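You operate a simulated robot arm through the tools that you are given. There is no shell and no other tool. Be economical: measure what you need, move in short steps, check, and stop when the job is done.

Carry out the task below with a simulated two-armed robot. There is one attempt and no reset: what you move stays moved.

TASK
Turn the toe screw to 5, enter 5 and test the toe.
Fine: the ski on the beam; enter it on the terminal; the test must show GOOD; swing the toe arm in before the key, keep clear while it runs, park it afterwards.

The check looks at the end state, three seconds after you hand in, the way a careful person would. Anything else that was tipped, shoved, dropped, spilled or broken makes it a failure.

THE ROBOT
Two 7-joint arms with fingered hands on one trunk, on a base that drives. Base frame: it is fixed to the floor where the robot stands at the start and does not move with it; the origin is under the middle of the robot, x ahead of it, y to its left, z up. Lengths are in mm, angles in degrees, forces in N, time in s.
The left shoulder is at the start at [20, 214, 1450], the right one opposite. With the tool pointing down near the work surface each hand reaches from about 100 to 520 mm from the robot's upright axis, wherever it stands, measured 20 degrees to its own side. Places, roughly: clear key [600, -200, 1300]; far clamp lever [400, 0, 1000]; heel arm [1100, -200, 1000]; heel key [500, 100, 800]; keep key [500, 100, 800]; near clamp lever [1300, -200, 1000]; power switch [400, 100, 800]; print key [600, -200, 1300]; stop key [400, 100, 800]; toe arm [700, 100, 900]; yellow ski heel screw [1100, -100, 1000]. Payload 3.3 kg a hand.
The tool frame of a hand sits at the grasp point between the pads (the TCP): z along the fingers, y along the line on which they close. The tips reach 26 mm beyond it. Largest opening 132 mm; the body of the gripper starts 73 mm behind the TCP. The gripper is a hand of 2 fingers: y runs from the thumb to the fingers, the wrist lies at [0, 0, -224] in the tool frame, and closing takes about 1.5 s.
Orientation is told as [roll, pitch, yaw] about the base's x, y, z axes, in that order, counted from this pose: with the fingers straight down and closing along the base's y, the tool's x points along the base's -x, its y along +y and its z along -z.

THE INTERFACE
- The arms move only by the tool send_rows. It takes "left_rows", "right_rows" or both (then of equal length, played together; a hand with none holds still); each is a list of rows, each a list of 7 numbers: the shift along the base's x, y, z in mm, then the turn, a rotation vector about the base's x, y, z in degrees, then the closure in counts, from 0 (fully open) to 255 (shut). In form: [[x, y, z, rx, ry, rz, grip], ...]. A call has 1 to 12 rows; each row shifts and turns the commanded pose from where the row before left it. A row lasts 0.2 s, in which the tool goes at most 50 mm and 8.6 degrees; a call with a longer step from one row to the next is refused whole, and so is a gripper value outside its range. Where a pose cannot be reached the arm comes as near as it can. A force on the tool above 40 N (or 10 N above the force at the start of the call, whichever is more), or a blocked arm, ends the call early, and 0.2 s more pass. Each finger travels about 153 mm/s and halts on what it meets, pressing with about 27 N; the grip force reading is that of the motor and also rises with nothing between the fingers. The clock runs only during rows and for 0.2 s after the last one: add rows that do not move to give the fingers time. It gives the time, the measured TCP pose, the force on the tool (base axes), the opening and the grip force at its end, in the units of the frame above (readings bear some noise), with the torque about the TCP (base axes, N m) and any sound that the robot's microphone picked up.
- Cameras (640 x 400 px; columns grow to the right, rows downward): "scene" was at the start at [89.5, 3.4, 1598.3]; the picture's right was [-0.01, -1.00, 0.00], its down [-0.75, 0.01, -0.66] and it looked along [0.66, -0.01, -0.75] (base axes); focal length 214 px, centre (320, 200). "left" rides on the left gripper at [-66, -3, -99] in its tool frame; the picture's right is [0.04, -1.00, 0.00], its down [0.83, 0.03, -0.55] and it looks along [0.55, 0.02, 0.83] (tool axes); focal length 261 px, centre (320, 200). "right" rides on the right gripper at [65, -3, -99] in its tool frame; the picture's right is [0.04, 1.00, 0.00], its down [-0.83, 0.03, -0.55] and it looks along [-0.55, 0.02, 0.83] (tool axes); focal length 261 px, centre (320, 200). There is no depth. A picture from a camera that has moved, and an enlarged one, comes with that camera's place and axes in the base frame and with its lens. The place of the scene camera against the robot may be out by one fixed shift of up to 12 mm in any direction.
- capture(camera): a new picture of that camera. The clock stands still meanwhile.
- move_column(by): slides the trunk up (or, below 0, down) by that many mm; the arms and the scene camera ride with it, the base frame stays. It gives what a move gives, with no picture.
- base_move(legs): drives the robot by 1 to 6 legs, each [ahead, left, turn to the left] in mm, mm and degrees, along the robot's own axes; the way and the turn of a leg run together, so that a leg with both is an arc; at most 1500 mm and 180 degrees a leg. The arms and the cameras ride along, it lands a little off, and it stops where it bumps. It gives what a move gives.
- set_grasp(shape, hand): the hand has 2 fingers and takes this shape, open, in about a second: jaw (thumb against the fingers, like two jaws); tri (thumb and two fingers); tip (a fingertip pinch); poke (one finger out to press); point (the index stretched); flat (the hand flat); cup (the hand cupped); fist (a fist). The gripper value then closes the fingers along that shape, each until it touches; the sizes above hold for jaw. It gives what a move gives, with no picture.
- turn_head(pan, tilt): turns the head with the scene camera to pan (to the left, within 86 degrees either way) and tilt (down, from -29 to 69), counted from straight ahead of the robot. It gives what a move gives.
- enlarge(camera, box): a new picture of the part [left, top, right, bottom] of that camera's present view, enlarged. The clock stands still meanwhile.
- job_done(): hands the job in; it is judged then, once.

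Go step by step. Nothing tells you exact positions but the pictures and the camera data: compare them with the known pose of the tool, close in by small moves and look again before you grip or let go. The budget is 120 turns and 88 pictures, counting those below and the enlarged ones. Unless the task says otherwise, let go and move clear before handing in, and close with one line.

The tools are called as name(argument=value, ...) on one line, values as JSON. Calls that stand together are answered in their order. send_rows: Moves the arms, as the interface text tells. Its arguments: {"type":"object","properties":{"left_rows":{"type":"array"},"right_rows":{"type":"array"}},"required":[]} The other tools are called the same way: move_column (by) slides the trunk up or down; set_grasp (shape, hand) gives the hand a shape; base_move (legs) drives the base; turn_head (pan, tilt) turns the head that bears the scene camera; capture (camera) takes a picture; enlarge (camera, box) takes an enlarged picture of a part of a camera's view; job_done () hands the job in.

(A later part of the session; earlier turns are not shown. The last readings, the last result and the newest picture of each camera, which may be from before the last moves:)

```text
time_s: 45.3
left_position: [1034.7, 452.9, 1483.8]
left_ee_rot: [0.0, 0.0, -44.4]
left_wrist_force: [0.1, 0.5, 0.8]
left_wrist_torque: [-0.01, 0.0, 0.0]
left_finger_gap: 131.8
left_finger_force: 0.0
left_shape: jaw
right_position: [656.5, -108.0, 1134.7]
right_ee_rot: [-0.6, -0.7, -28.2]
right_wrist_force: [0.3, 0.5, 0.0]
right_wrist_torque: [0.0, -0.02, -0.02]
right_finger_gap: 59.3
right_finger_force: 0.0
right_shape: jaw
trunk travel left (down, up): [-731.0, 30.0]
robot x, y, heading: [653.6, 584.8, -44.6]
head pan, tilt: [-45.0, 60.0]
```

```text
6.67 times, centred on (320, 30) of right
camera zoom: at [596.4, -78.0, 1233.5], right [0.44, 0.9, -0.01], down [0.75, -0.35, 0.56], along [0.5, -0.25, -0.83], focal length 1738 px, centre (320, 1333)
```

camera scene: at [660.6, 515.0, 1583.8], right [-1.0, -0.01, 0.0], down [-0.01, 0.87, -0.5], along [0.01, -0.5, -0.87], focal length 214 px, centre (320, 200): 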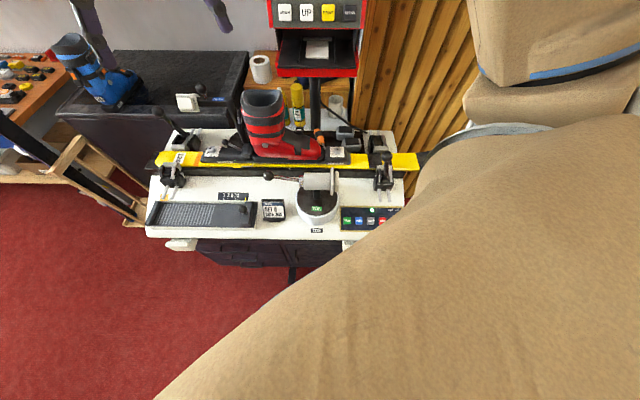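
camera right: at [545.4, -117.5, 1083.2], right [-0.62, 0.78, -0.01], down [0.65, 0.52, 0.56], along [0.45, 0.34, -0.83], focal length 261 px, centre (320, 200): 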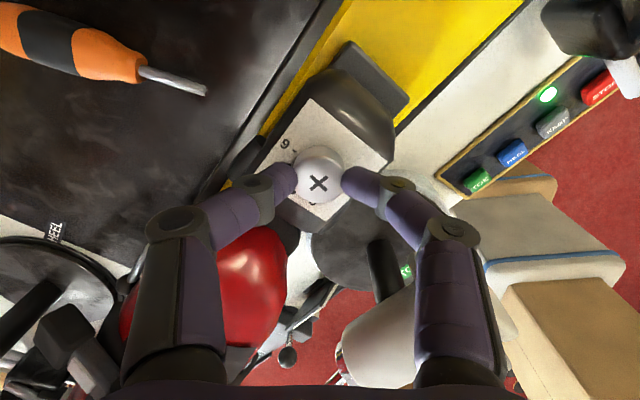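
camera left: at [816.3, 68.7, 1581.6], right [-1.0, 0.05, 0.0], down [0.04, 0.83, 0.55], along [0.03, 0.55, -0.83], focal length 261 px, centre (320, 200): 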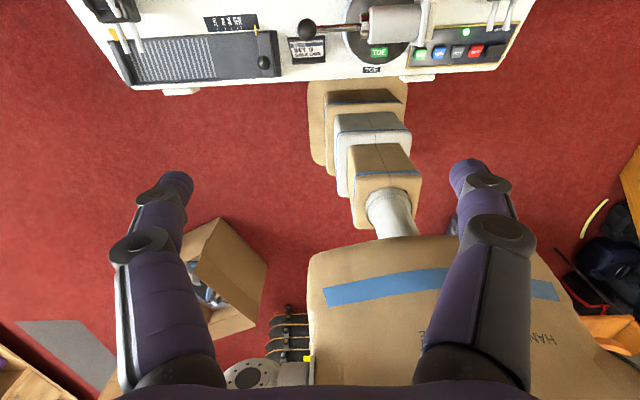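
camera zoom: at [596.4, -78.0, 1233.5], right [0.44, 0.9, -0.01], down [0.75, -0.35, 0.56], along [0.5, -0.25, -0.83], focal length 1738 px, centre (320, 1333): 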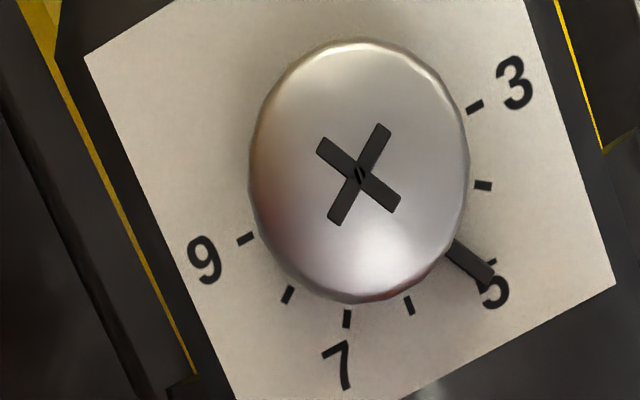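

The screw is on 5. Next is the terminal's UP key, near (705, -235, 1332). I'll raise the hand, close the fingers and point them at the panel.

send_rows(right_rows=[[0, 15, 35, 0, 0, -7.75, 160], [0, 15, 35, 0, 0, -7.75, 180], [6, 12, 35, 0, 0, -7.75, 200], [6, 10, 35, 0, 0, -7.75, 220], [10, 10, 35, 0, 0, -7.75, 240], [10, 8, 25, 0, 0, -7.75, 255], [10, 8, 10, 0, 0, -7.75, 255], [7, 8, 0, 0, 0, -7.75, 255], [0, 0, 0, -8, 0, 0, 255], [0, 0, 0, -8, 0, 0, 255], [0, 0, 0, -8, 0, 0, 255], [0, 0, 0, -8, 0, 0, 255]])

send_rows(right_rows=[[0, 0, 0, -8, 0, 0, 255], [0, 0, 0, -8, 0, 0, 255], [0, 0, 0, -8, 0, 0, 255], [0, 0, 0, -8, 0, 0, 255], [0, 0, 0, -6, 0, 0, 255], [0, 0, 0, 0, 0, 0, 255]])

capture(camera="right")

turn_head(pan=-45, tilt=40)

capture(camera="scene")

```text
time_s: 47.9
left_position: [1038.2, 454.6, 1482.6]
left_ee_rot: [0.0, 0.0, -44.4]
left_wrist_force: [-0.2, 0.7, 0.5]
left_wrist_torque: [-0.04, 0.01, -0.01]
left_finger_gap: 132.1
left_finger_force: 0.2
left_shape: jaw
right_position: [706.3, -18.8, 1345.5]
right_ee_rot: [-0.4, -32.7, -90.2]
right_wrist_force: [0.3, -0.5, 1.4]
right_wrist_torque: [0.04, -0.03, -0.01]
right_finger_gap: 0.0
right_finger_force: 27.4
right_shape: jaw
trunk travel left (down, up): [-731.0, 30.0]
robot x, y, heading: [650.3, 584.4, -44.7]
head pan, tilt: [-45.0, 60.0]
```

```text
time_s: 49.3
left_position: [1037.8, 451.3, 1482.3]
left_ee_rot: [0.3, 0.1, -44.3]
left_wrist_force: [-0.1, -0.4, -0.2]
left_wrist_torque: [0.0, -0.02, -0.01]
left_finger_gap: 131.9
left_finger_force: 0.0
left_shape: jaw
right_position: [719.1, -18.3, 1359.6]
right_ee_rot: [-0.3, -66.9, -90.4]
right_wrist_force: [-0.1, -0.3, 0.5]
right_wrist_torque: [0.01, 0.01, 0.06]
right_finger_gap: 0.0
right_finger_force: 27.0
right_shape: jaw
right hand out of reach, approached as far as the arm can: row 5
trunk travel left (down, up): [-731.0, 30.0]
robot x, y, heading: [652.5, 586.1, -44.6]
head pan, tilt: [-45.0, 60.0]
```

```text
52 pictures are left
camera right: at [718.4, 98.4, 1337.7], right [1.0, 0.01, -0.04], down [0.04, 0.18, 0.98], along [0.01, -0.98, 0.18], focal length 261 px, centre (320, 200)
```

right: 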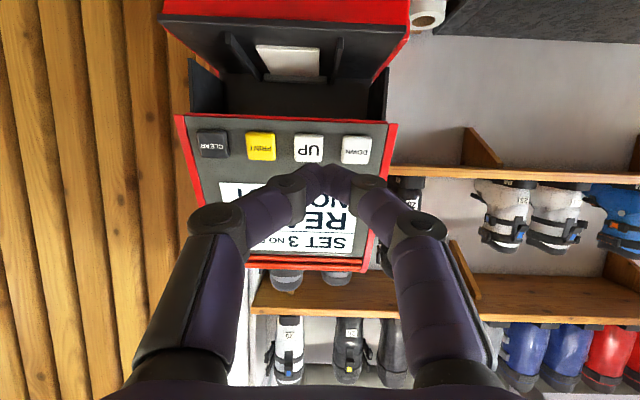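

```text
time_s: 50.1
left_position: [1038.3, 454.2, 1482.6]
left_ee_rot: [0.1, 0.1, -44.5]
left_wrist_force: [0.2, -0.6, -0.8]
left_wrist_torque: [0.01, -0.01, -0.02]
left_finger_gap: 132.3
left_finger_force: 0.0
left_shape: jaw
right_position: [721.6, -16.8, 1358.0]
right_ee_rot: [-0.3, -66.9, -90.3]
right_wrist_force: [0.5, -0.3, 0.4]
right_wrist_torque: [-0.03, 0.0, 0.02]
right_finger_gap: 0.1
right_finger_force: 27.3
right_shape: jaw
trunk travel left (down, up): [-731.0, 30.0]
robot x, y, heading: [650.0, 585.6, -44.4]
head pan, tilt: [-45.0, 40.0]
```

```text
51 pictures are left
camera scene: at [660.7, 496.7, 1610.5], right [-1.0, -0.01, 0.0], down [-0.01, 0.64, -0.77], along [0.01, -0.77, -0.64], focal length 214 px, centre (320, 200)
```

scene: 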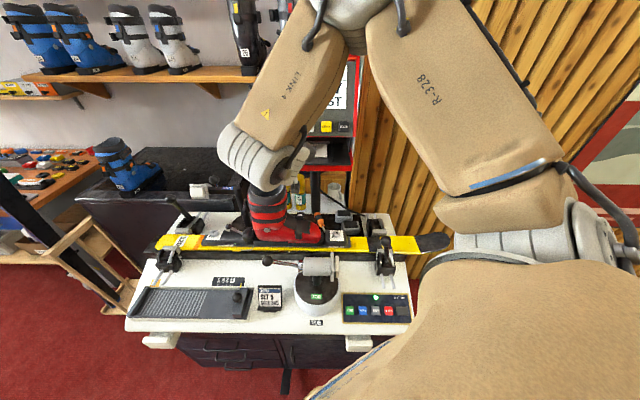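

UP lies at about (705, -235, 1333), which matches the earlier estimate. I'll move in to about 25 mm short of it.

send_rows(right_rows=[[-4, -38, -2, 0, 0, 0, 255], [-4, -38, -2, 0, 0, 0, 255], [-4, -38, -2, 0, 0, 0, 255], [-3, -38, -2, 0, 0, 0, 255], [0, 0, 0, 0, 0, 0, 255]])

capture(camera="right")

```text
time_s: 51.3
left_position: [1038.9, 456.1, 1483.4]
left_ee_rot: [-0.1, 0.0, -44.4]
left_wrist_force: [0.0, 0.7, 0.8]
left_wrist_torque: [0.0, 0.02, -0.02]
left_finger_gap: 132.0
left_finger_force: 0.0
left_shape: jaw
right_position: [703.9, -168.7, 1349.9]
right_ee_rot: [-0.3, -67.0, -90.4]
right_wrist_force: [0.5, -0.9, -0.6]
right_wrist_torque: [-0.02, 0.0, 0.02]
right_finger_gap: 0.1
right_finger_force: 27.2
right_shape: jaw
trunk travel left (down, up): [-731.0, 30.0]
robot x, y, heading: [650.2, 583.2, -44.4]
head pan, tilt: [-45.0, 40.0]
```

```text
50 pictures are left
camera right: at [702.9, -51.8, 1329.1], right [1.0, 0.01, -0.04], down [0.04, 0.18, 0.98], along [0.01, -0.98, 0.18], focal length 261 px, centre (320, 200)
```

right: 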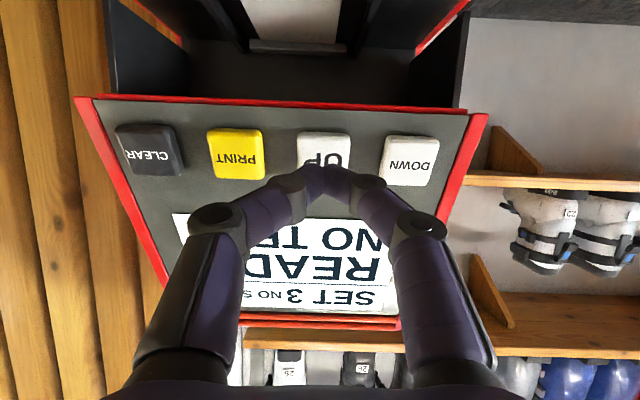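

send_rows(right_rows=[[2, -15, -9, 0, 0, 0, 255], [0, -15, 0, 0, 0, 0, 255], [0, -5, 0, 0, 0, 0, 255], [0, -4, 0, 0, 0, 0, 255], [0, 0, 0, 0, 0, 0, 255]])

```text
time_s: 52.5
left_position: [1039.4, 453.7, 1482.6]
left_ee_rot: [0.0, 0.1, -44.5]
left_wrist_force: [0.1, -0.5, 0.6]
left_wrist_torque: [0.0, 0.03, 0.0]
left_finger_gap: 131.8
left_finger_force: 0.1
left_shape: jaw
right_position: [706.4, -207.2, 1340.7]
right_ee_rot: [-0.2, -67.0, -90.1]
right_wrist_force: [-0.9, 2.1, -0.6]
right_wrist_torque: [0.02, 0.01, 0.02]
right_finger_gap: 0.0
right_finger_force: 27.0
right_shape: jaw
trunk travel left (down, up): [-731.0, 30.0]
robot x, y, heading: [651.5, 584.8, -44.6]
head pan, tilt: [-45.0, 40.0]
heard: click
```

A click. I'll back off and read the display.

send_rows(right_rows=[[0, 15, 0, 0, 0, 0, 255], [0, 40, 0, 0, 0, 0, 255], [0, 0, 0, 0, 0, 0, 255]])

capture(camera="right")

```text
time_s: 53.3
left_position: [1037.1, 451.3, 1482.6]
left_ee_rot: [0.1, 0.1, -44.4]
left_wrist_force: [0.7, 1.0, -0.4]
left_wrist_torque: [0.03, 0.0, -0.02]
left_finger_gap: 132.0
left_finger_force: 0.1
left_shape: jaw
right_position: [705.4, -151.5, 1340.1]
right_ee_rot: [-0.2, -66.7, -90.4]
right_wrist_force: [-0.4, 0.3, 0.2]
right_wrist_torque: [0.0, -0.01, 0.06]
right_finger_gap: 0.0
right_finger_force: 26.9
right_shape: jaw
trunk travel left (down, up): [-731.0, 30.0]
robot x, y, heading: [652.8, 584.3, -44.4]
head pan, tilt: [-45.0, 40.0]
```

```text
49 pictures are left
camera right: at [704.9, -35.3, 1319.6], right [1.0, 0.01, -0.04], down [0.04, 0.18, 0.98], along [0.01, -0.98, 0.18], focal length 261 px, centre (320, 200)
```

right: 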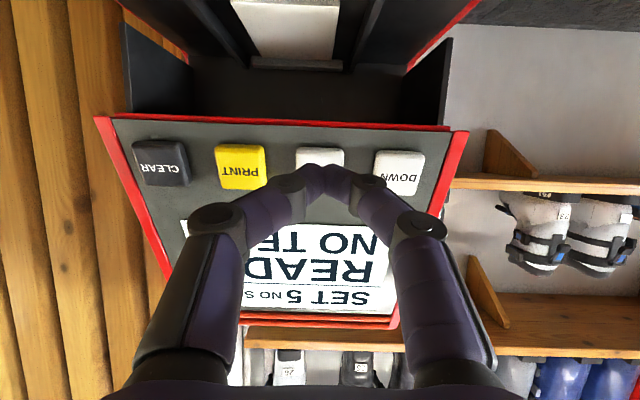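

enlarge(camera="right", box=[240, 220, 400, 320])

```text
4.00 times, centred on (320, 270) of right
camera zoom: at [704.9, -35.3, 1319.6], right [1.0, 0.01, -0.04], down [0.04, 0.18, 0.98], along [0.01, -0.98, 0.18], focal length 1043 px, centre (320, -80)
```

zoom: 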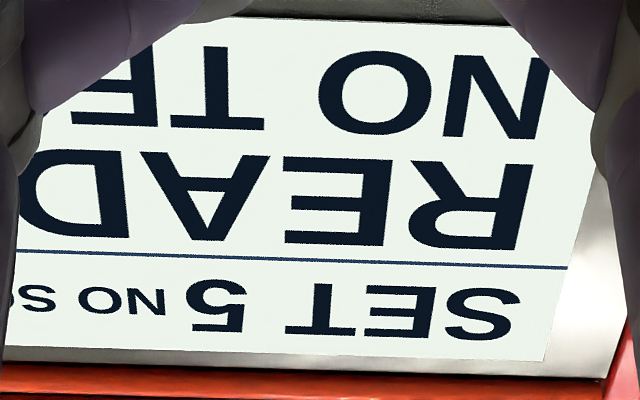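

SET now reads 5. Next I'll retract the hand, turn it down and look at the sole slide (job card: 305) and the toe arm.

send_rows(right_rows=[[0, 40, 5, 0, 0, 0, 255], [0, 40, 5, 0, 0, 0, 255], [5, 40, 5, 4, 0, 0, 255], [10, 30, 5, 8, 0, 0, 255], [10, 30, 0, 8, 0, 0, 255], [20, 30, 0, 8, 0, 0, 255], [20, 30, 0, 8, 0, 0, 200], [20, 20, 0, 8, 0, 0, 150], [20, 0, 0, 8, 0, 0, 100], [20, 0, 0, 8, 0, 0, 100], [20, 0, -10, 7, 0, 0, 100], [0, 0, 0, 0, 0, 0, 100]])

move_column(by=-200)

capture(camera="right")

```text
time_s: 55.9
left_position: [1037.4, 453.1, 1483.3]
left_ee_rot: [0.0, 0.1, -44.4]
left_wrist_force: [0.1, -0.8, 0.1]
left_wrist_torque: [0.0, 0.01, 0.0]
left_finger_gap: 131.8
left_finger_force: 0.0
left_shape: jaw
right_position: [848.9, 106.1, 1351.3]
right_ee_rot: [-0.4, 0.2, -90.1]
right_wrist_force: [0.0, 0.1, -0.9]
right_wrist_torque: [0.02, -0.03, 0.0]
right_finger_gap: 79.7
right_finger_force: 0.0
right_shape: jaw
trunk travel left (down, up): [-731.0, 30.0]
robot x, y, heading: [653.2, 584.7, -44.4]
head pan, tilt: [-45.0, 40.0]
```

```text
time_s: 58.1
left_position: [1037.4, 453.4, 1284.2]
left_ee_rot: [0.0, 0.0, -44.4]
left_wrist_force: [-0.9, 0.6, -0.2]
left_wrist_torque: [-0.01, 0.01, -0.01]
left_finger_gap: 132.2
left_finger_force: 0.1
left_shape: jaw
right_position: [852.8, 105.6, 1151.1]
right_ee_rot: [-0.5, 0.1, -90.1]
right_wrist_force: [0.4, 0.0, 0.5]
right_wrist_torque: [0.04, 0.0, 0.01]
right_finger_gap: 79.7
right_finger_force: 0.1
right_shape: jaw
trunk travel left (down, up): [-531.0, 230.0]
robot x, y, heading: [653.7, 586.4, -44.4]
head pan, tilt: [-45.0, 40.0]
```

```text
47 pictures are left
camera right: at [850.5, 172.2, 1250.9], right [1.0, 0.04, -0.01], down [0.04, -0.83, 0.55], along [0.01, -0.55, -0.83], focal length 261 px, centre (320, 200)
```

right: 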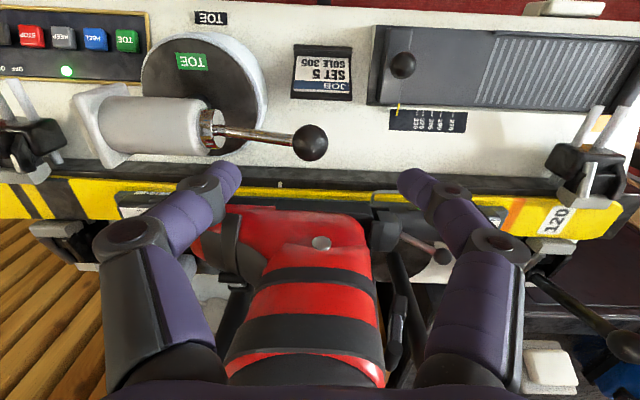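

Slide knob is near (956, 135, 863) and the toe-arm ball near (842, 76, 1002). I'll zoom on the slide scale.

enlarge(camera="right", box=[352, 40, 480, 120])

```text
5.00 times, centred on (416, 80) of right
camera zoom: at [850.5, 172.2, 1250.9], right [1.0, 0.04, -0.01], down [0.04, -0.83, 0.55], along [0.01, -0.55, -0.83], focal length 1303 px, centre (-160, 800)
```

zoom: 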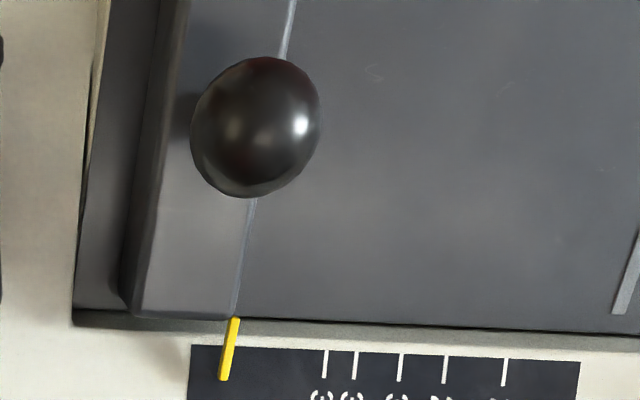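

The pointer needs about 59 mm toward +x to reach 305. I'll bring the fingers over the slide knob.

send_rows(right_rows=[[35, 10, 0, 0, 0, 0, 100], [35, 10, 0, 0, 0, 0, 100], [35, 9, 0, 0, 0, 0, 100], [0, 0, -45, 0, 0, 0, 100], [0, 0, -45, 0, 0, 0, 100], [0, 0, -45, 0, 0, 0, 100], [0, 0, -45, 0, 0, 0, 100], [0, 0, -30, 0, 0, 0, 100], [0, 0, 0, 0, 0, 0, 100]])

capture(camera="right")

```text
time_s: 60.1
left_position: [1038.4, 453.5, 1282.7]
left_ee_rot: [0.0, 0.1, -44.4]
left_wrist_force: [-0.2, 1.2, -0.6]
left_wrist_torque: [-0.01, 0.02, -0.01]
left_finger_gap: 132.0
left_finger_force: 0.0
left_shape: jaw
right_position: [922.3, 178.8, 935.6]
right_ee_rot: [-0.5, 0.1, -90.1]
right_wrist_force: [-1.2, -0.1, -0.3]
right_wrist_torque: [-0.02, -0.01, 0.0]
right_finger_gap: 79.8
right_finger_force: 0.1
right_shape: jaw
right hand out of reach, approached as far as the arm can: row 1, 2, 3
trunk travel left (down, up): [-531.0, 230.0]
robot x, y, heading: [652.3, 585.8, -44.4]
head pan, tilt: [-45.0, 40.0]
```

```text
45 pictures are left
camera right: at [921.2, 243.7, 1035.1], right [1.0, 0.04, -0.01], down [0.04, -0.83, 0.55], along [0.01, -0.55, -0.83], focal length 261 px, centre (320, 200)
```

right: 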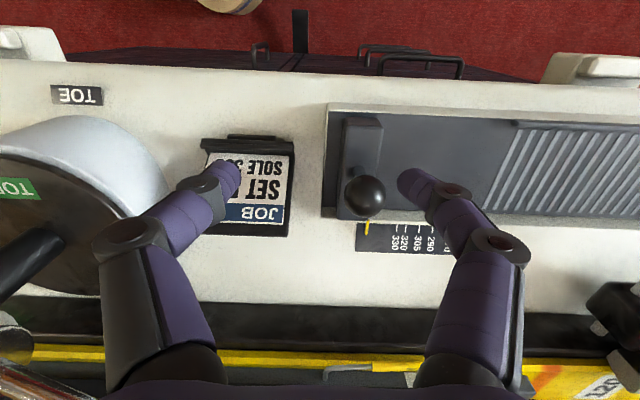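

The knob is at (958, 135, 863), just past this arm's reach. I'll shift the base about 75 mm along the bench.

base_move(legs=[[53, 52, 0]])

send_rows(right_rows=[[-13, -15, 0, 0, 0, 0, 100], [-13, -15, 0, 0, 0, 0, 100], [-12, -14, 0, 0, 0, 0, 100], [0, 0, 0, 0, 0, 0, 100]])

capture(camera="right")

```text
time_s: 61.1
left_position: [1114.3, 453.0, 1282.4]
left_ee_rot: [0.0, 0.1, -44.2]
left_wrist_force: [0.5, -0.4, 0.0]
left_wrist_torque: [-0.03, 0.05, -0.01]
left_finger_gap: 131.9
left_finger_force: 0.1
left_shape: jaw
right_position: [999.3, 178.3, 935.2]
right_ee_rot: [-0.7, 0.0, -90.0]
right_wrist_force: [0.0, -0.3, -0.1]
right_wrist_torque: [-0.01, 0.01, -0.01]
right_finger_gap: 79.8
right_finger_force: 0.1
right_shape: jaw
trunk travel left (down, up): [-531.0, 230.0]
robot x, y, heading: [729.9, 585.2, -44.3]
head pan, tilt: [-45.0, 40.0]
```

```text
time_s: 62.1
left_position: [1113.9, 453.3, 1283.3]
left_ee_rot: [0.0, 0.1, -44.3]
left_wrist_force: [0.1, -0.3, -1.3]
left_wrist_torque: [-0.03, 0.01, -0.02]
left_finger_gap: 131.9
left_finger_force: 0.1
left_shape: jaw
right_position: [959.5, 135.6, 936.1]
right_ee_rot: [-0.5, 0.1, -90.0]
right_wrist_force: [0.2, -0.2, 0.9]
right_wrist_torque: [0.02, 0.0, -0.01]
right_finger_gap: 80.1
right_finger_force: 0.0
right_shape: jaw
trunk travel left (down, up): [-531.0, 230.0]
robot x, y, heading: [722.5, 585.8, -44.1]
head pan, tilt: [-45.0, 40.0]
```

```text
44 pictures are left
camera right: at [958.1, 200.1, 1035.8], right [1.0, 0.04, -0.01], down [0.04, -0.83, 0.55], along [0.01, -0.55, -0.83], focal length 261 px, centre (320, 200)
```

right: 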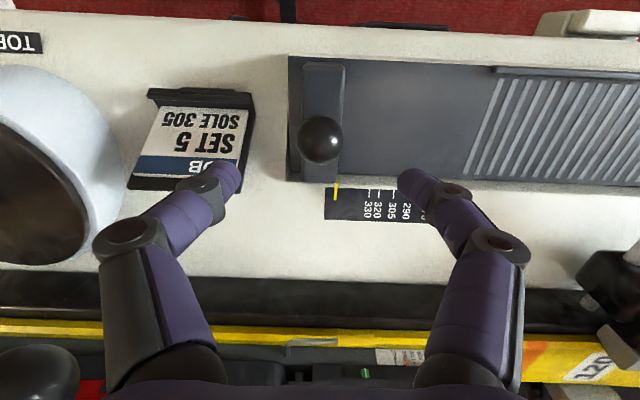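

send_rows(right_rows=[[0, 0, 0, 0, 0, 0, 145], [0, 0, -20, 0, 0, 0, 145], [0, 0, -25, 0, 0, 0, 145], [0, 0, -23, 0, 0, 0, 145], [0, 0, 0, 0, 0, 0, 170], [0, 0, 0, 0, 0, 0, 200], [0, 0, 0, 0, 0, 0, 220], [0, 0, 0, 0, 0, 0, 220]])

capture(camera="right")

```text
time_s: 63.9
left_position: [1111.7, 451.7, 1282.3]
left_ee_rot: [-0.1, 0.2, -44.3]
left_wrist_force: [0.5, -0.5, -0.8]
left_wrist_torque: [-0.01, 0.01, 0.0]
left_finger_gap: 131.8
left_finger_force: 0.0
left_shape: jaw
right_position: [959.4, 134.7, 866.6]
right_ee_rot: [-0.6, 0.2, -90.0]
right_wrist_force: [-3.1, 1.4, -12.1]
right_wrist_torque: [0.0, -0.01, 0.02]
right_finger_gap: 19.5
right_finger_force: 26.6
right_shape: jaw
trunk travel left (down, up): [-531.0, 230.0]
robot x, y, heading: [730.7, 585.8, -44.6]
head pan, tilt: [-45.0, 40.0]
```

```text
43 pictures are left
camera right: at [957.7, 199.1, 966.4], right [1.0, 0.04, -0.01], down [0.04, -0.83, 0.55], along [0.01, -0.55, -0.84], focal length 261 px, centre (320, 200)
```

right: 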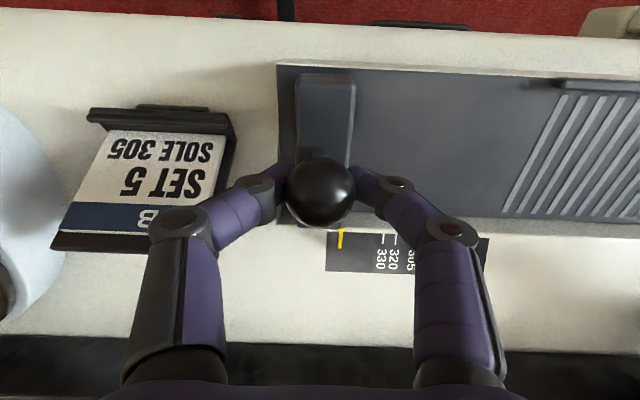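

The knob is held. Sliding it toward +x in small steps.

send_rows(right_rows=[[10, 0, 0, 0, 0, 0, 220], [10, 0, 0, 0, 0, 0, 220], [10, 0, 0, 0, 0, 0, 220], [10, 0, 0, 0, 0, 0, 220], [10, 0, 0, 0, 0, 0, 220], [0, 0, 0, 0, 0, 0, 220]])

enlarge(camera="right", box=[240, 190, 400, 290])

```text
time_s: 65.3
left_position: [1113.9, 452.0, 1282.4]
left_ee_rot: [0.1, 0.1, -44.3]
left_wrist_force: [0.5, 0.2, 1.1]
left_wrist_torque: [-0.01, 0.0, -0.02]
left_finger_gap: 132.1
left_finger_force: 0.0
left_shape: jaw
right_position: [997.3, 134.9, 863.3]
right_ee_rot: [-0.5, 0.2, -90.0]
right_wrist_force: [1.2, -4.8, -6.6]
right_wrist_torque: [-0.03, -0.09, 0.01]
right_finger_gap: 19.2
right_finger_force: 27.6
right_shape: jaw
right hand out of reach, approached as far as the arm can: row 2, 5
trunk travel left (down, up): [-531.0, 230.0]
robot x, y, heading: [727.0, 584.3, -44.4]
head pan, tilt: [-45.0, 40.0]
```

```text
4.00 times, centred on (320, 240) of right
camera zoom: at [994.6, 199.5, 964.2], right [1.0, 0.04, -0.01], down [0.04, -0.83, 0.55], along [0.01, -0.55, -0.84], focal length 1043 px, centre (320, 40)
```

zoom: 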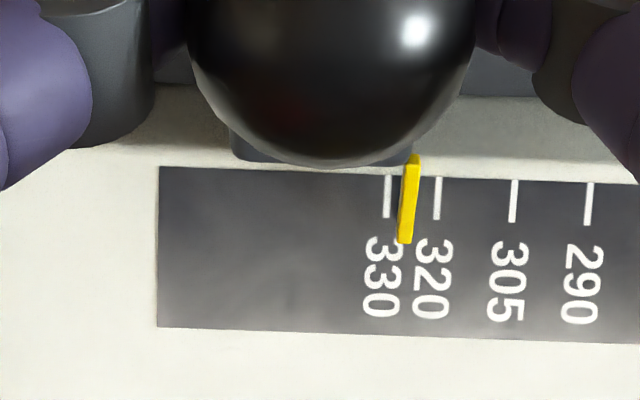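

It's at about 325, so 20 mm remain, and the arm is at its limit. I'll move the base along with the knob held.

base_move(legs=[[12, 12, 0]])

enlarge(camera="right", box=[240, 190, 400, 290])

```text
time_s: 66.1
left_position: [1130.1, 452.3, 1282.0]
left_ee_rot: [0.1, 0.1, -44.3]
left_wrist_force: [0.6, -0.3, 0.1]
left_wrist_torque: [0.01, 0.02, 0.0]
left_finger_gap: 131.8
left_finger_force: 0.0
left_shape: jaw
right_position: [1011.8, 135.7, 864.7]
right_ee_rot: [-0.6, 0.2, -90.1]
right_wrist_force: [-3.3, -6.6, -6.6]
right_wrist_torque: [-0.07, -0.04, 0.0]
right_finger_gap: 18.4
right_finger_force: 27.5
right_shape: jaw
trunk travel left (down, up): [-531.0, 230.0]
robot x, y, heading: [743.8, 580.8, -44.3]
head pan, tilt: [-45.0, 40.0]
```

```text
4.00 times, centred on (320, 240) of right
camera zoom: at [1010.6, 199.7, 963.9], right [1.0, 0.04, -0.01], down [0.04, -0.83, 0.55], along [0.01, -0.55, -0.84], focal length 1043 px, centre (320, 40)
```

zoom: 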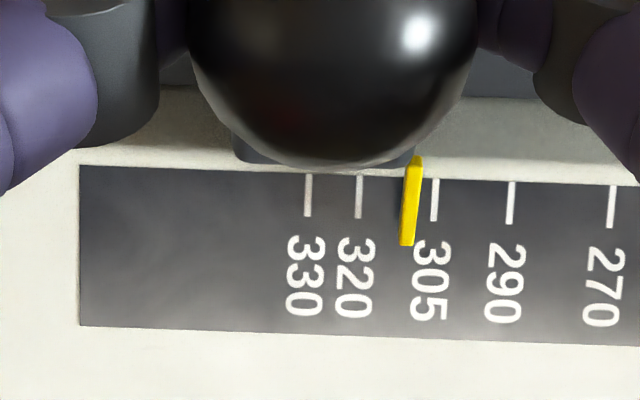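

send_rows(right_rows=[[3, 0, 0, 0, 0, 0, 220], [2.5, 0, 0, 0, 0, 0, 220], [0, 0, 0, 0, 0, 0, 220]])

enlarge(camera="right", box=[240, 190, 400, 290])

```text
time_s: 66.9
left_position: [1129.7, 452.3, 1283.5]
left_ee_rot: [0.1, 0.2, -44.3]
left_wrist_force: [1.1, 0.4, -0.3]
left_wrist_torque: [-0.03, 0.02, -0.01]
left_finger_gap: 131.9
left_finger_force: 0.1
left_shape: jaw
right_position: [1016.5, 135.9, 864.3]
right_ee_rot: [-0.4, 0.1, -90.2]
right_wrist_force: [-2.3, -5.5, -10.1]
right_wrist_torque: [-0.08, 0.01, 0.01]
right_finger_gap: 18.6
right_finger_force: 26.9
right_shape: jaw
trunk travel left (down, up): [-531.0, 230.0]
robot x, y, heading: [742.2, 580.9, -44.4]
head pan, tilt: [-45.0, 40.0]
```

```text
4.00 times, centred on (320, 240) of right
camera zoom: at [1014.1, 199.7, 963.9], right [1.0, 0.04, -0.01], down [0.04, -0.83, 0.55], along [0.01, -0.55, -0.83], focal length 1043 px, centre (320, 40)
```

zoom: 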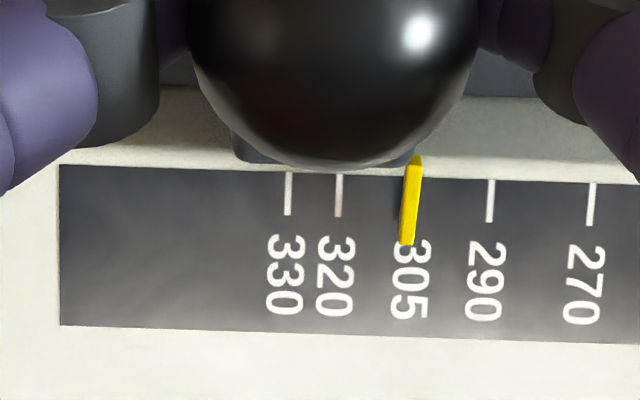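

The pointer covers the 305 tick. I'll release, lift and check both the pointer and the terminal.

send_rows(right_rows=[[0, 0, 0, 0, 0, 0, 180], [0, 0, 0, 0, 0, 0, 140], [0, 0, 0, 0, 0, 0, 120], [0, 0, 30, 0, 0, 0, 120], [0, 0, 40, 0, 0, 0, 120], [10, 0, 20, 0, 0, 0, 120], [0, 0, 0, 0, 0, 0, 120]])

enlarge(camera="right", box=[272, 110, 400, 190])

turn_head(pan=-45, tilt=20)

capture(camera="scene")

```text
time_s: 68.5
left_position: [1130.4, 452.9, 1283.1]
left_ee_rot: [0.0, 0.2, -44.3]
left_wrist_force: [-0.2, -0.7, 0.6]
left_wrist_torque: [0.02, 0.02, 0.01]
left_finger_gap: 132.2
left_finger_force: 0.1
left_shape: jaw
right_position: [1027.0, 135.2, 955.3]
right_ee_rot: [-0.7, 0.2, -90.1]
right_wrist_force: [0.0, 0.9, -0.6]
right_wrist_torque: [-0.01, -0.02, 0.03]
right_finger_gap: 69.4
right_finger_force: 0.2
right_shape: jaw
trunk travel left (down, up): [-531.0, 230.0]
robot x, y, heading: [745.1, 582.4, -44.1]
head pan, tilt: [-45.0, 40.0]
```

```text
5.00 times, centred on (336, 150) of right
camera zoom: at [1026.2, 199.9, 1055.0], right [1.0, 0.04, -0.01], down [0.04, -0.83, 0.55], along [0.01, -0.55, -0.83], focal length 1303 px, centre (240, 450)
```

zoom: 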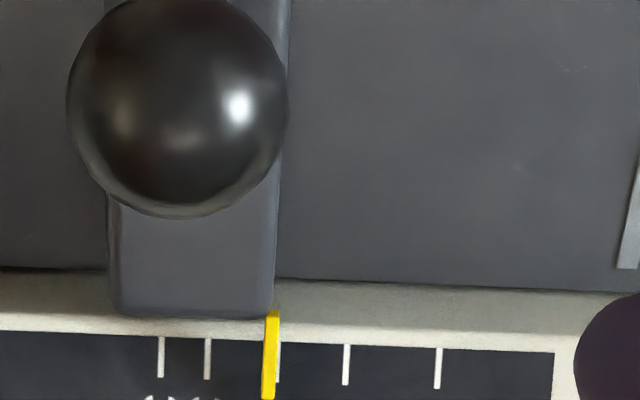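

```text
time_s: 69.3
left_position: [1130.4, 452.4, 1283.2]
left_ee_rot: [0.1, 0.2, -44.3]
left_wrist_force: [-0.3, -1.3, 0.7]
left_wrist_torque: [-0.02, 0.0, 0.03]
left_finger_gap: 131.9
left_finger_force: 0.0
left_shape: jaw
right_position: [1026.9, 134.6, 953.8]
right_ee_rot: [-0.6, 0.1, -90.1]
right_wrist_force: [0.7, 0.0, -0.7]
right_wrist_torque: [0.01, 0.0, -0.01]
right_finger_gap: 69.2
right_finger_force: 0.1
right_shape: jaw
trunk travel left (down, up): [-531.0, 230.0]
robot x, y, heading: [741.5, 587.0, -44.3]
head pan, tilt: [-45.0, 20.0]
```

```text
38 pictures are left
camera scene: at [755.6, 484.7, 1441.8], right [-1.0, -0.01, 0.0], down [0.0, 0.34, -0.94], along [0.01, -0.94, -0.34], focal length 214 px, centre (320, 200)
```

scene: 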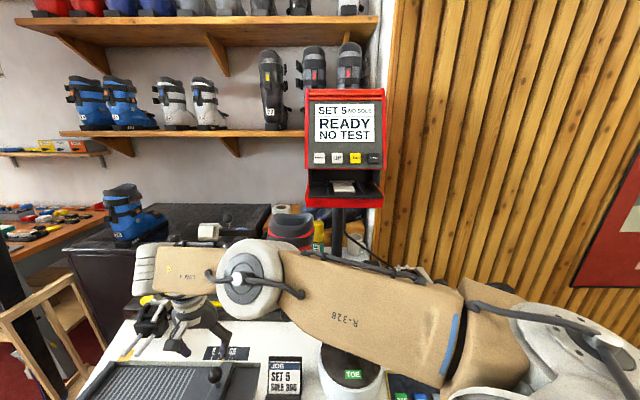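

The terminal still seems to say NO SOLE, and the pointer is about 1.5 mm short of 305. I'll re-grip and nudge it.

send_rows(right_rows=[[-8.7, 0, -20, 0, 0, 0, 120], [0, 0, -35, 0, 0, 0, 130], [0, 0, -35, 0, 0, 0, 145], [0, 0, 0, 0, 0, 0, 170], [0, 0, 0, 0, 0, 0, 200], [0, 0, 0, 0, 0, 0, 220], [0, 0, 0, 0, 0, 0, 220]])

enlarge(camera="right", box=[240, 190, 400, 290])

enlarge(camera="scene", box=[304, 90, 400, 150])

```text
time_s: 70.9
left_position: [1130.2, 453.4, 1283.0]
left_ee_rot: [0.0, 0.2, -44.3]
left_wrist_force: [0.2, 0.0, 0.0]
left_wrist_torque: [-0.02, 0.0, 0.03]
left_finger_gap: 132.0
left_finger_force: 0.0
left_shape: jaw
right_position: [1016.9, 147.2, 864.6]
right_ee_rot: [-0.6, 0.1, -90.1]
right_wrist_force: [0.3, 0.9, 0.1]
right_wrist_torque: [0.01, 0.02, 0.0]
right_finger_gap: 18.4
right_finger_force: 0.0
right_shape: jaw
right hand out of reach, approached as far as the arm can: row 3
trunk travel left (down, up): [-531.0, 230.0]
robot x, y, heading: [743.3, 579.4, -44.2]
head pan, tilt: [-45.0, 20.0]
```

```text
4.00 times, centred on (320, 240) of right
camera zoom: at [1015.5, 211.2, 963.7], right [1.0, 0.04, -0.01], down [0.04, -0.83, 0.55], along [0.01, -0.55, -0.83], focal length 1043 px, centre (320, 40)
```

zoom: 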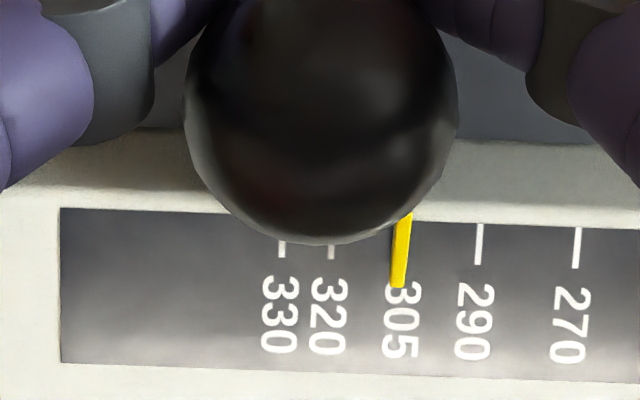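

```text
6.67 times, centred on (352, 120) of scene
camera zoom: at [755.6, 484.7, 1441.8], right [-1.0, -0.01, 0.0], down [0.0, 0.34, -0.94], along [0.01, -0.94, -0.34], focal length 1430 px, centre (107, 733)
```

zoom: 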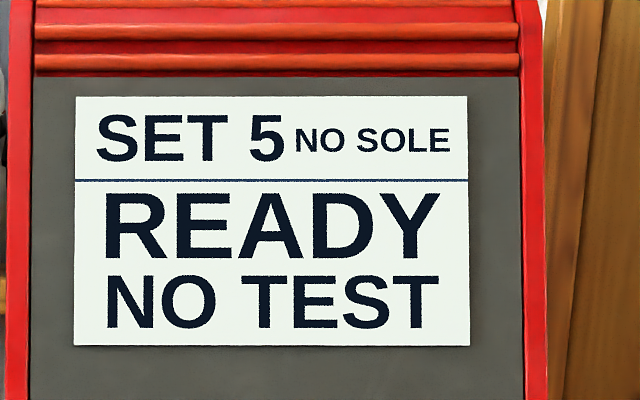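

Still NO SOLE. I'll improve the reach by lifting off, shifting the base and then aligning the slide exactly on 305.

send_rows(right_rows=[[0, 0, 0, 0, 0, 0, 180], [0, 0, 0, 0, 0, 0, 140], [0, 0, 0, 0, 0, 0, 120], [0, 0, 35, 0, 0, 0, 120], [0, 0, 40, 0, 0, 0, 120]])

base_move(legs=[[35, 35, 0]])

```text
time_s: 72.1
left_position: [1129.8, 453.3, 1281.9]
left_ee_rot: [0.1, 0.0, -44.2]
left_wrist_force: [0.5, -0.8, 0.2]
left_wrist_torque: [-0.01, -0.01, 0.01]
left_finger_gap: 131.9
left_finger_force: 0.1
left_shape: jaw
right_position: [1015.3, 145.9, 940.3]
right_ee_rot: [-0.7, 0.1, -90.1]
right_wrist_force: [0.0, 0.8, 0.5]
right_wrist_torque: [0.01, 0.0, -0.01]
right_finger_gap: 69.3
right_finger_force: 0.1
right_shape: jaw
trunk travel left (down, up): [-531.0, 230.0]
robot x, y, heading: [744.7, 582.0, -44.2]
head pan, tilt: [-45.0, 20.0]
```

```text
time_s: 73.0
left_position: [1182.8, 453.3, 1282.0]
left_ee_rot: [-0.1, 0.3, -44.3]
left_wrist_force: [-0.4, -0.9, -1.2]
left_wrist_torque: [0.02, 0.04, 0.02]
left_finger_gap: 131.9
left_finger_force: 0.0
left_shape: jaw
right_position: [1065.9, 147.8, 939.2]
right_ee_rot: [-0.7, 0.1, -90.1]
right_wrist_force: [0.0, -0.2, 0.6]
right_wrist_torque: [-0.03, 0.05, 0.02]
right_finger_gap: 69.6
right_finger_force: 0.0
right_shape: jaw
trunk travel left (down, up): [-531.0, 230.0]
robot x, y, heading: [793.8, 583.5, -44.3]
head pan, tilt: [-45.0, 20.0]
```

send_rows(right_rows=[[-24, -6, 0, 0, 0, 0, 120], [-23.7, -6, 0, 0, 0, 0, 120], [0, 0, -38, 0, 0, 0, 130], [0, 0, -37, 0, 0, 0, 145], [0, 0, 0, 0, 0, 0, 170], [0, 0, 0, 0, 0, 0, 200], [0, 0, 0, 0, 0, 0, 220], [0, 0, 0, 0, 0, 0, 220]])

enlarge(camera="right", box=[240, 190, 400, 290])

```text
time_s: 74.8
left_position: [1181.4, 452.9, 1283.1]
left_ee_rot: [0.0, 0.0, -44.3]
left_wrist_force: [0.4, 0.0, 0.5]
left_wrist_torque: [0.01, -0.02, -0.04]
left_finger_gap: 132.0
left_finger_force: 0.0
left_shape: jaw
right_position: [1015.5, 134.9, 863.6]
right_ee_rot: [-0.8, 0.1, -90.0]
right_wrist_force: [-2.3, 1.4, -13.9]
right_wrist_torque: [0.05, -0.03, 0.0]
right_finger_gap: 17.7
right_finger_force: 27.2
right_shape: jaw
trunk travel left (down, up): [-531.0, 230.0]
robot x, y, heading: [793.3, 585.7, -44.2]
head pan, tilt: [-45.0, 20.0]
```

```text
4.00 times, centred on (320, 240) of right
camera zoom: at [1015.0, 199.8, 964.1], right [1.0, 0.04, -0.01], down [0.04, -0.83, 0.55], along [0.01, -0.55, -0.84], focal length 1043 px, centre (320, 40)
```

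zoom: 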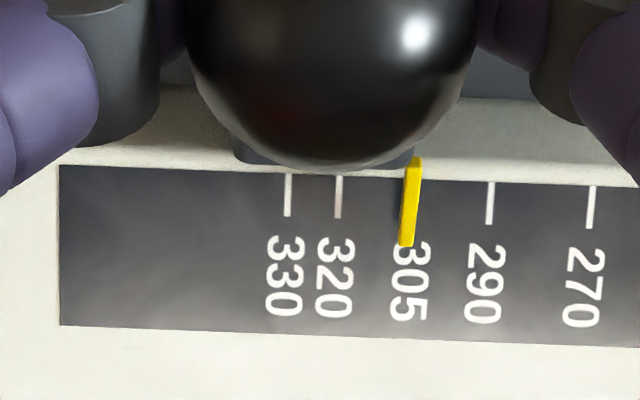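

send_rows(right_rows=[[2.2, 0, 0, 0, 0, 0, 220], [0, 0, 0, 0, 0, 0, 220], [0, 0, 0, 0, 0, 0, 180], [0, 0, 0, 0, 0, 0, 140], [0, 0, 0, 0, 0, 0, 120], [0, 0, 30, 0, 0, 0, 120], [0, 0, 40, 0, 0, 0, 120], [10, 0, 20, 0, 0, 0, 120], [0, 0, 0, 0, 0, 0, 120]])

enlarge(camera="right", box=[272, 110, 400, 190])

enlarge(camera="scene", box=[240, 60, 432, 180])

```text
time_s: 76.8
left_position: [1181.1, 453.2, 1282.1]
left_ee_rot: [0.0, 0.0, -44.3]
left_wrist_force: [0.1, -0.2, -0.1]
left_wrist_torque: [0.02, -0.01, 0.01]
left_finger_gap: 131.9
left_finger_force: 0.0
left_shape: jaw
right_position: [1029.1, 133.4, 955.4]
right_ee_rot: [-0.6, 0.1, -90.1]
right_wrist_force: [0.3, 0.0, -0.1]
right_wrist_torque: [0.04, -0.01, 0.0]
right_finger_gap: 69.2
right_finger_force: 0.1
right_shape: jaw
trunk travel left (down, up): [-531.0, 230.0]
robot x, y, heading: [792.8, 583.7, -44.3]
head pan, tilt: [-45.0, 20.0]
```

```text
5.00 times, centred on (336, 150) of right
camera zoom: at [1027.8, 198.0, 1055.6], right [1.0, 0.04, -0.01], down [0.04, -0.83, 0.55], along [0.01, -0.55, -0.83], focal length 1303 px, centre (240, 450)
```

zoom: 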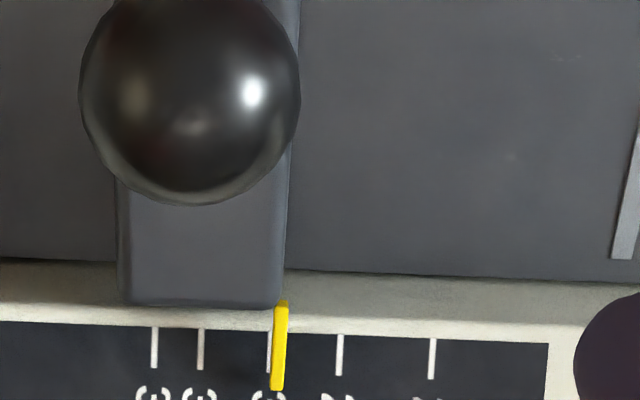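

```text
3.33 times, centred on (336, 120) of scene
camera zoom: at [805.2, 484.9, 1441.8], right [-1.0, -0.01, 0.0], down [0.0, 0.34, -0.94], along [0.01, -0.94, -0.34], focal length 715 px, centre (267, 467)
```

zoom: 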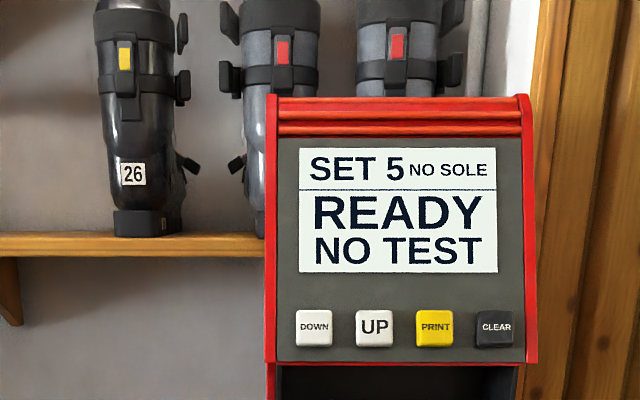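

The pointer is now about 1.7 mm past the tick. One more small correction back.

send_rows(right_rows=[[-10, 0, -20, 0, 0, 0, 120], [0, 0, -35, 0, 0, 0, 130], [0, 0, -35, 0, 0, 0, 145], [0, 0, 0, 0, 0, 0, 170], [0, 0, 0, 0, 0, 0, 200], [0, 0, 0, 0, 0, 0, 220], [0, 0, 0, 0, 0, 0, 220]])

enlarge(camera="right", box=[240, 190, 400, 290])

```text
time_s: 78.5
left_position: [1181.1, 452.0, 1283.2]
left_ee_rot: [0.0, 0.1, -44.4]
left_wrist_force: [-0.5, -0.7, 0.1]
left_wrist_torque: [-0.02, 0.0, -0.02]
left_finger_gap: 132.3
left_finger_force: 0.0
left_shape: jaw
right_position: [1017.4, 135.7, 864.9]
right_ee_rot: [-0.9, 0.1, -90.1]
right_wrist_force: [-0.8, 1.7, -14.2]
right_wrist_torque: [0.01, -0.03, -0.01]
right_finger_gap: 17.9
right_finger_force: 26.6
right_shape: jaw
trunk travel left (down, up): [-531.0, 230.0]
robot x, y, heading: [791.5, 585.6, -44.3]
head pan, tilt: [-45.0, 20.0]
```

```text
4.00 times, centred on (320, 240) of right
camera zoom: at [1017.9, 199.7, 964.2], right [1.0, 0.04, -0.01], down [0.04, -0.83, 0.55], along [0.01, -0.55, -0.84], focal length 1043 px, centre (320, 40)
```

zoom: 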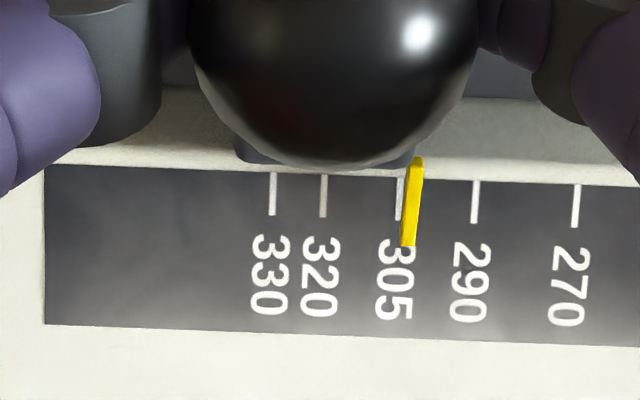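

send_rows(right_rows=[[-1.6, 0, 0, 0, 0, 0, 220], [0, 0, 0, 0, 0, 0, 220], [0, 0, 0, 0, 0, 0, 180], [0, 0, 0, 0, 0, 0, 140], [0, 0, 0, 0, 0, 0, 120], [0, 0, 30, 0, 0, 0, 120], [0, 0, 40, 0, 0, 0, 120], [10, 0, 20, 0, 0, 0, 120], [0, 0, 0, 0, 0, 0, 120]])

enlarge(camera="right", box=[272, 110, 400, 190])

```text
time_s: 80.5
left_position: [1180.7, 452.3, 1283.1]
left_ee_rot: [0.1, 0.1, -44.3]
left_wrist_force: [-0.5, -0.6, 0.3]
left_wrist_torque: [-0.01, 0.01, -0.02]
left_finger_gap: 132.2
left_finger_force: 0.1
left_shape: jaw
right_position: [1026.5, 133.7, 957.0]
right_ee_rot: [-0.6, 0.2, -90.1]
right_wrist_force: [0.2, -0.3, 0.1]
right_wrist_torque: [0.02, 0.02, -0.03]
right_finger_gap: 69.2
right_finger_force: 0.0
right_shape: jaw
trunk travel left (down, up): [-531.0, 230.0]
robot x, y, heading: [792.9, 587.4, -44.1]
head pan, tilt: [-45.0, 20.0]
```

```text
5.00 times, centred on (336, 150) of right
camera zoom: at [1025.4, 198.4, 1055.4], right [1.0, 0.04, -0.01], down [0.04, -0.83, 0.55], along [0.01, -0.55, -0.83], focal length 1303 px, centre (240, 450)
```

zoom: 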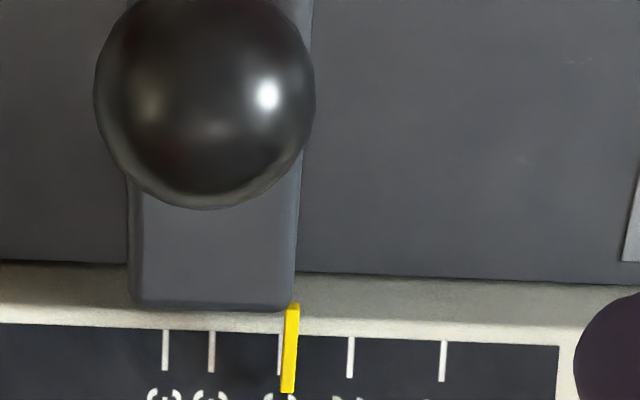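

send_rows(right_rows=[[-9, 0, -20, 0, 0, 0, 120], [0, 0, -35, 0, 0, 0, 130], [0, 0, -35, 0, 0, 0, 145], [0, 0, 0, 0, 0, 0, 170], [0, 0, 0, 0, 0, 0, 200], [0, 0, 0, 0, 0, 0, 220], [0, 0, 0, 0, 0, 0, 220], [-3.2, 0, 0, 0, 0, 0, 220], [0, 0, 0, 0, 0, 0, 220], [0, 0, 0, 0, 0, 0, 220]])

enlarge(camera="right", box=[240, 190, 400, 290])

```text
time_s: 82.7
left_position: [1181.2, 453.1, 1282.8]
left_ee_rot: [-0.1, 0.1, -44.3]
left_wrist_force: [-0.8, 0.2, -1.0]
left_wrist_torque: [0.0, 0.01, -0.01]
left_finger_gap: 132.0
left_finger_force: 0.1
left_shape: jaw
right_position: [1015.4, 136.0, 863.7]
right_ee_rot: [-0.7, 0.3, -90.1]
right_wrist_force: [1.9, 5.8, -24.1]
right_wrist_torque: [0.09, -0.08, -0.01]
right_finger_gap: 15.5
right_finger_force: 26.8
right_shape: jaw
trunk travel left (down, up): [-531.0, 230.0]
robot x, y, heading: [794.0, 586.4, -44.2]
head pan, tilt: [-45.0, 20.0]
```

```text
4.00 times, centred on (320, 240) of right
camera zoom: at [1014.3, 199.9, 963.6], right [1.0, 0.04, -0.01], down [0.04, -0.84, 0.55], along [0.01, -0.55, -0.84], focal length 1043 px, centre (320, 40)
```

zoom: 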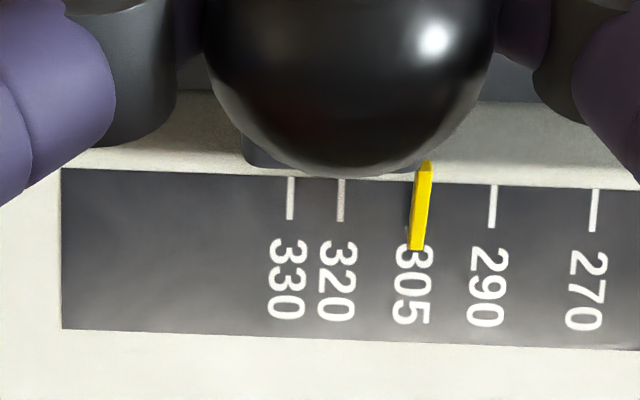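

send_rows(right_rows=[[0, 0, 0, 0, 0, 0, 180], [0, 0, 0, 0, 0, 0, 140], [0, 0, 0, 0, 0, 0, 120], [0, 0, 30, 0, 0, 0, 120], [0, 0, 40, 0, 0, 0, 120], [10, 0, 20, 0, 0, 0, 120], [0, 0, 0, 0, 0, 0, 120]])

enlarge(camera="right", box=[272, 110, 400, 190])

```text
time_s: 84.2
left_position: [1180.7, 452.8, 1281.6]
left_ee_rot: [0.0, 0.0, -44.2]
left_wrist_force: [0.5, -0.3, 0.1]
left_wrist_torque: [0.0, -0.03, 0.0]
left_finger_gap: 131.8
left_finger_force: 0.1
left_shape: jaw
right_position: [1024.1, 134.5, 956.9]
right_ee_rot: [-0.7, 0.2, -90.1]
right_wrist_force: [-0.2, 0.9, 0.0]
right_wrist_torque: [0.01, -0.01, -0.02]
right_finger_gap: 69.3
right_finger_force: 0.1
right_shape: jaw
trunk travel left (down, up): [-531.0, 230.0]
robot x, y, heading: [793.0, 583.4, -44.4]
head pan, tilt: [-45.0, 20.0]
```

```text
5.00 times, centred on (336, 150) of right
camera zoom: at [1023.1, 199.4, 1056.1], right [1.0, 0.04, -0.01], down [0.04, -0.83, 0.55], along [0.01, -0.55, -0.83], focal length 1303 px, centre (240, 450)
```

zoom: 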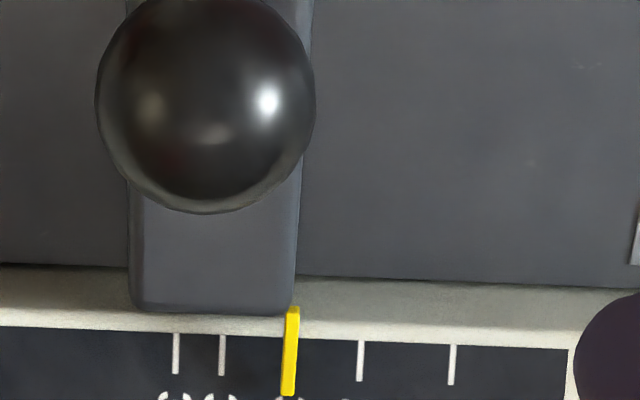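

The slide sits on 305. Next is the toe arm: I'll raise the hand, turn it to yaw -44 and look at the ball and pivot.

send_rows(right_rows=[[0, 0, 45, 0, 0, 0, 120], [0, 0, 45, 0, 0, 0, 120], [0, 0, 45, 0, 0, 0, 120], [0, 0, 40, 0, 0, 0, 120], [-35, -5, 0, 0, 0, 8, 120], [-35, -5, 0, 0, 0, 8, 120], [-35, -5, 0, 0, 0, 8, 120], [-35, -5, 0, 0, 0, 8, 120], [-35, -5, 0, 0, 0, 8, 120], [0, 0, 0, 0, 0, 6, 120], [0, 0, 0, 0, 0, 0, 120]])

capture(camera="right")

```text
time_s: 86.7
left_position: [1178.0, 454.6, 1283.0]
left_ee_rot: [0.0, 0.0, -44.3]
left_wrist_force: [1.1, 0.1, 0.1]
left_wrist_torque: [-0.02, 0.01, 0.02]
left_finger_gap: 131.9
left_finger_force: 0.1
left_shape: jaw
right_position: [849.4, 109.8, 1130.4]
right_ee_rot: [-0.6, 0.0, -44.0]
right_wrist_force: [-1.4, -0.4, 0.6]
right_wrist_torque: [0.0, -0.01, 0.01]
right_finger_gap: 69.1
right_finger_force: 0.0
right_shape: jaw
trunk travel left (down, up): [-531.0, 230.0]
robot x, y, heading: [796.5, 587.5, -44.2]
head pan, tilt: [-45.0, 20.0]
```

```text
28 pictures are left
camera right: at [801.7, 154.1, 1229.8], right [0.67, 0.75, -0.01], down [0.63, -0.55, 0.55], along [0.41, -0.37, -0.83], focal length 261 px, centre (320, 200)
```

right: 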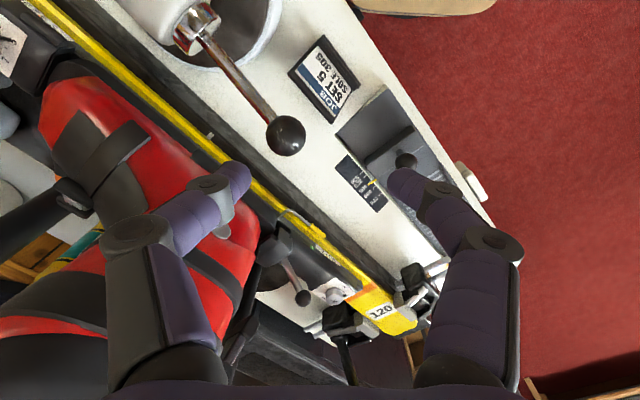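

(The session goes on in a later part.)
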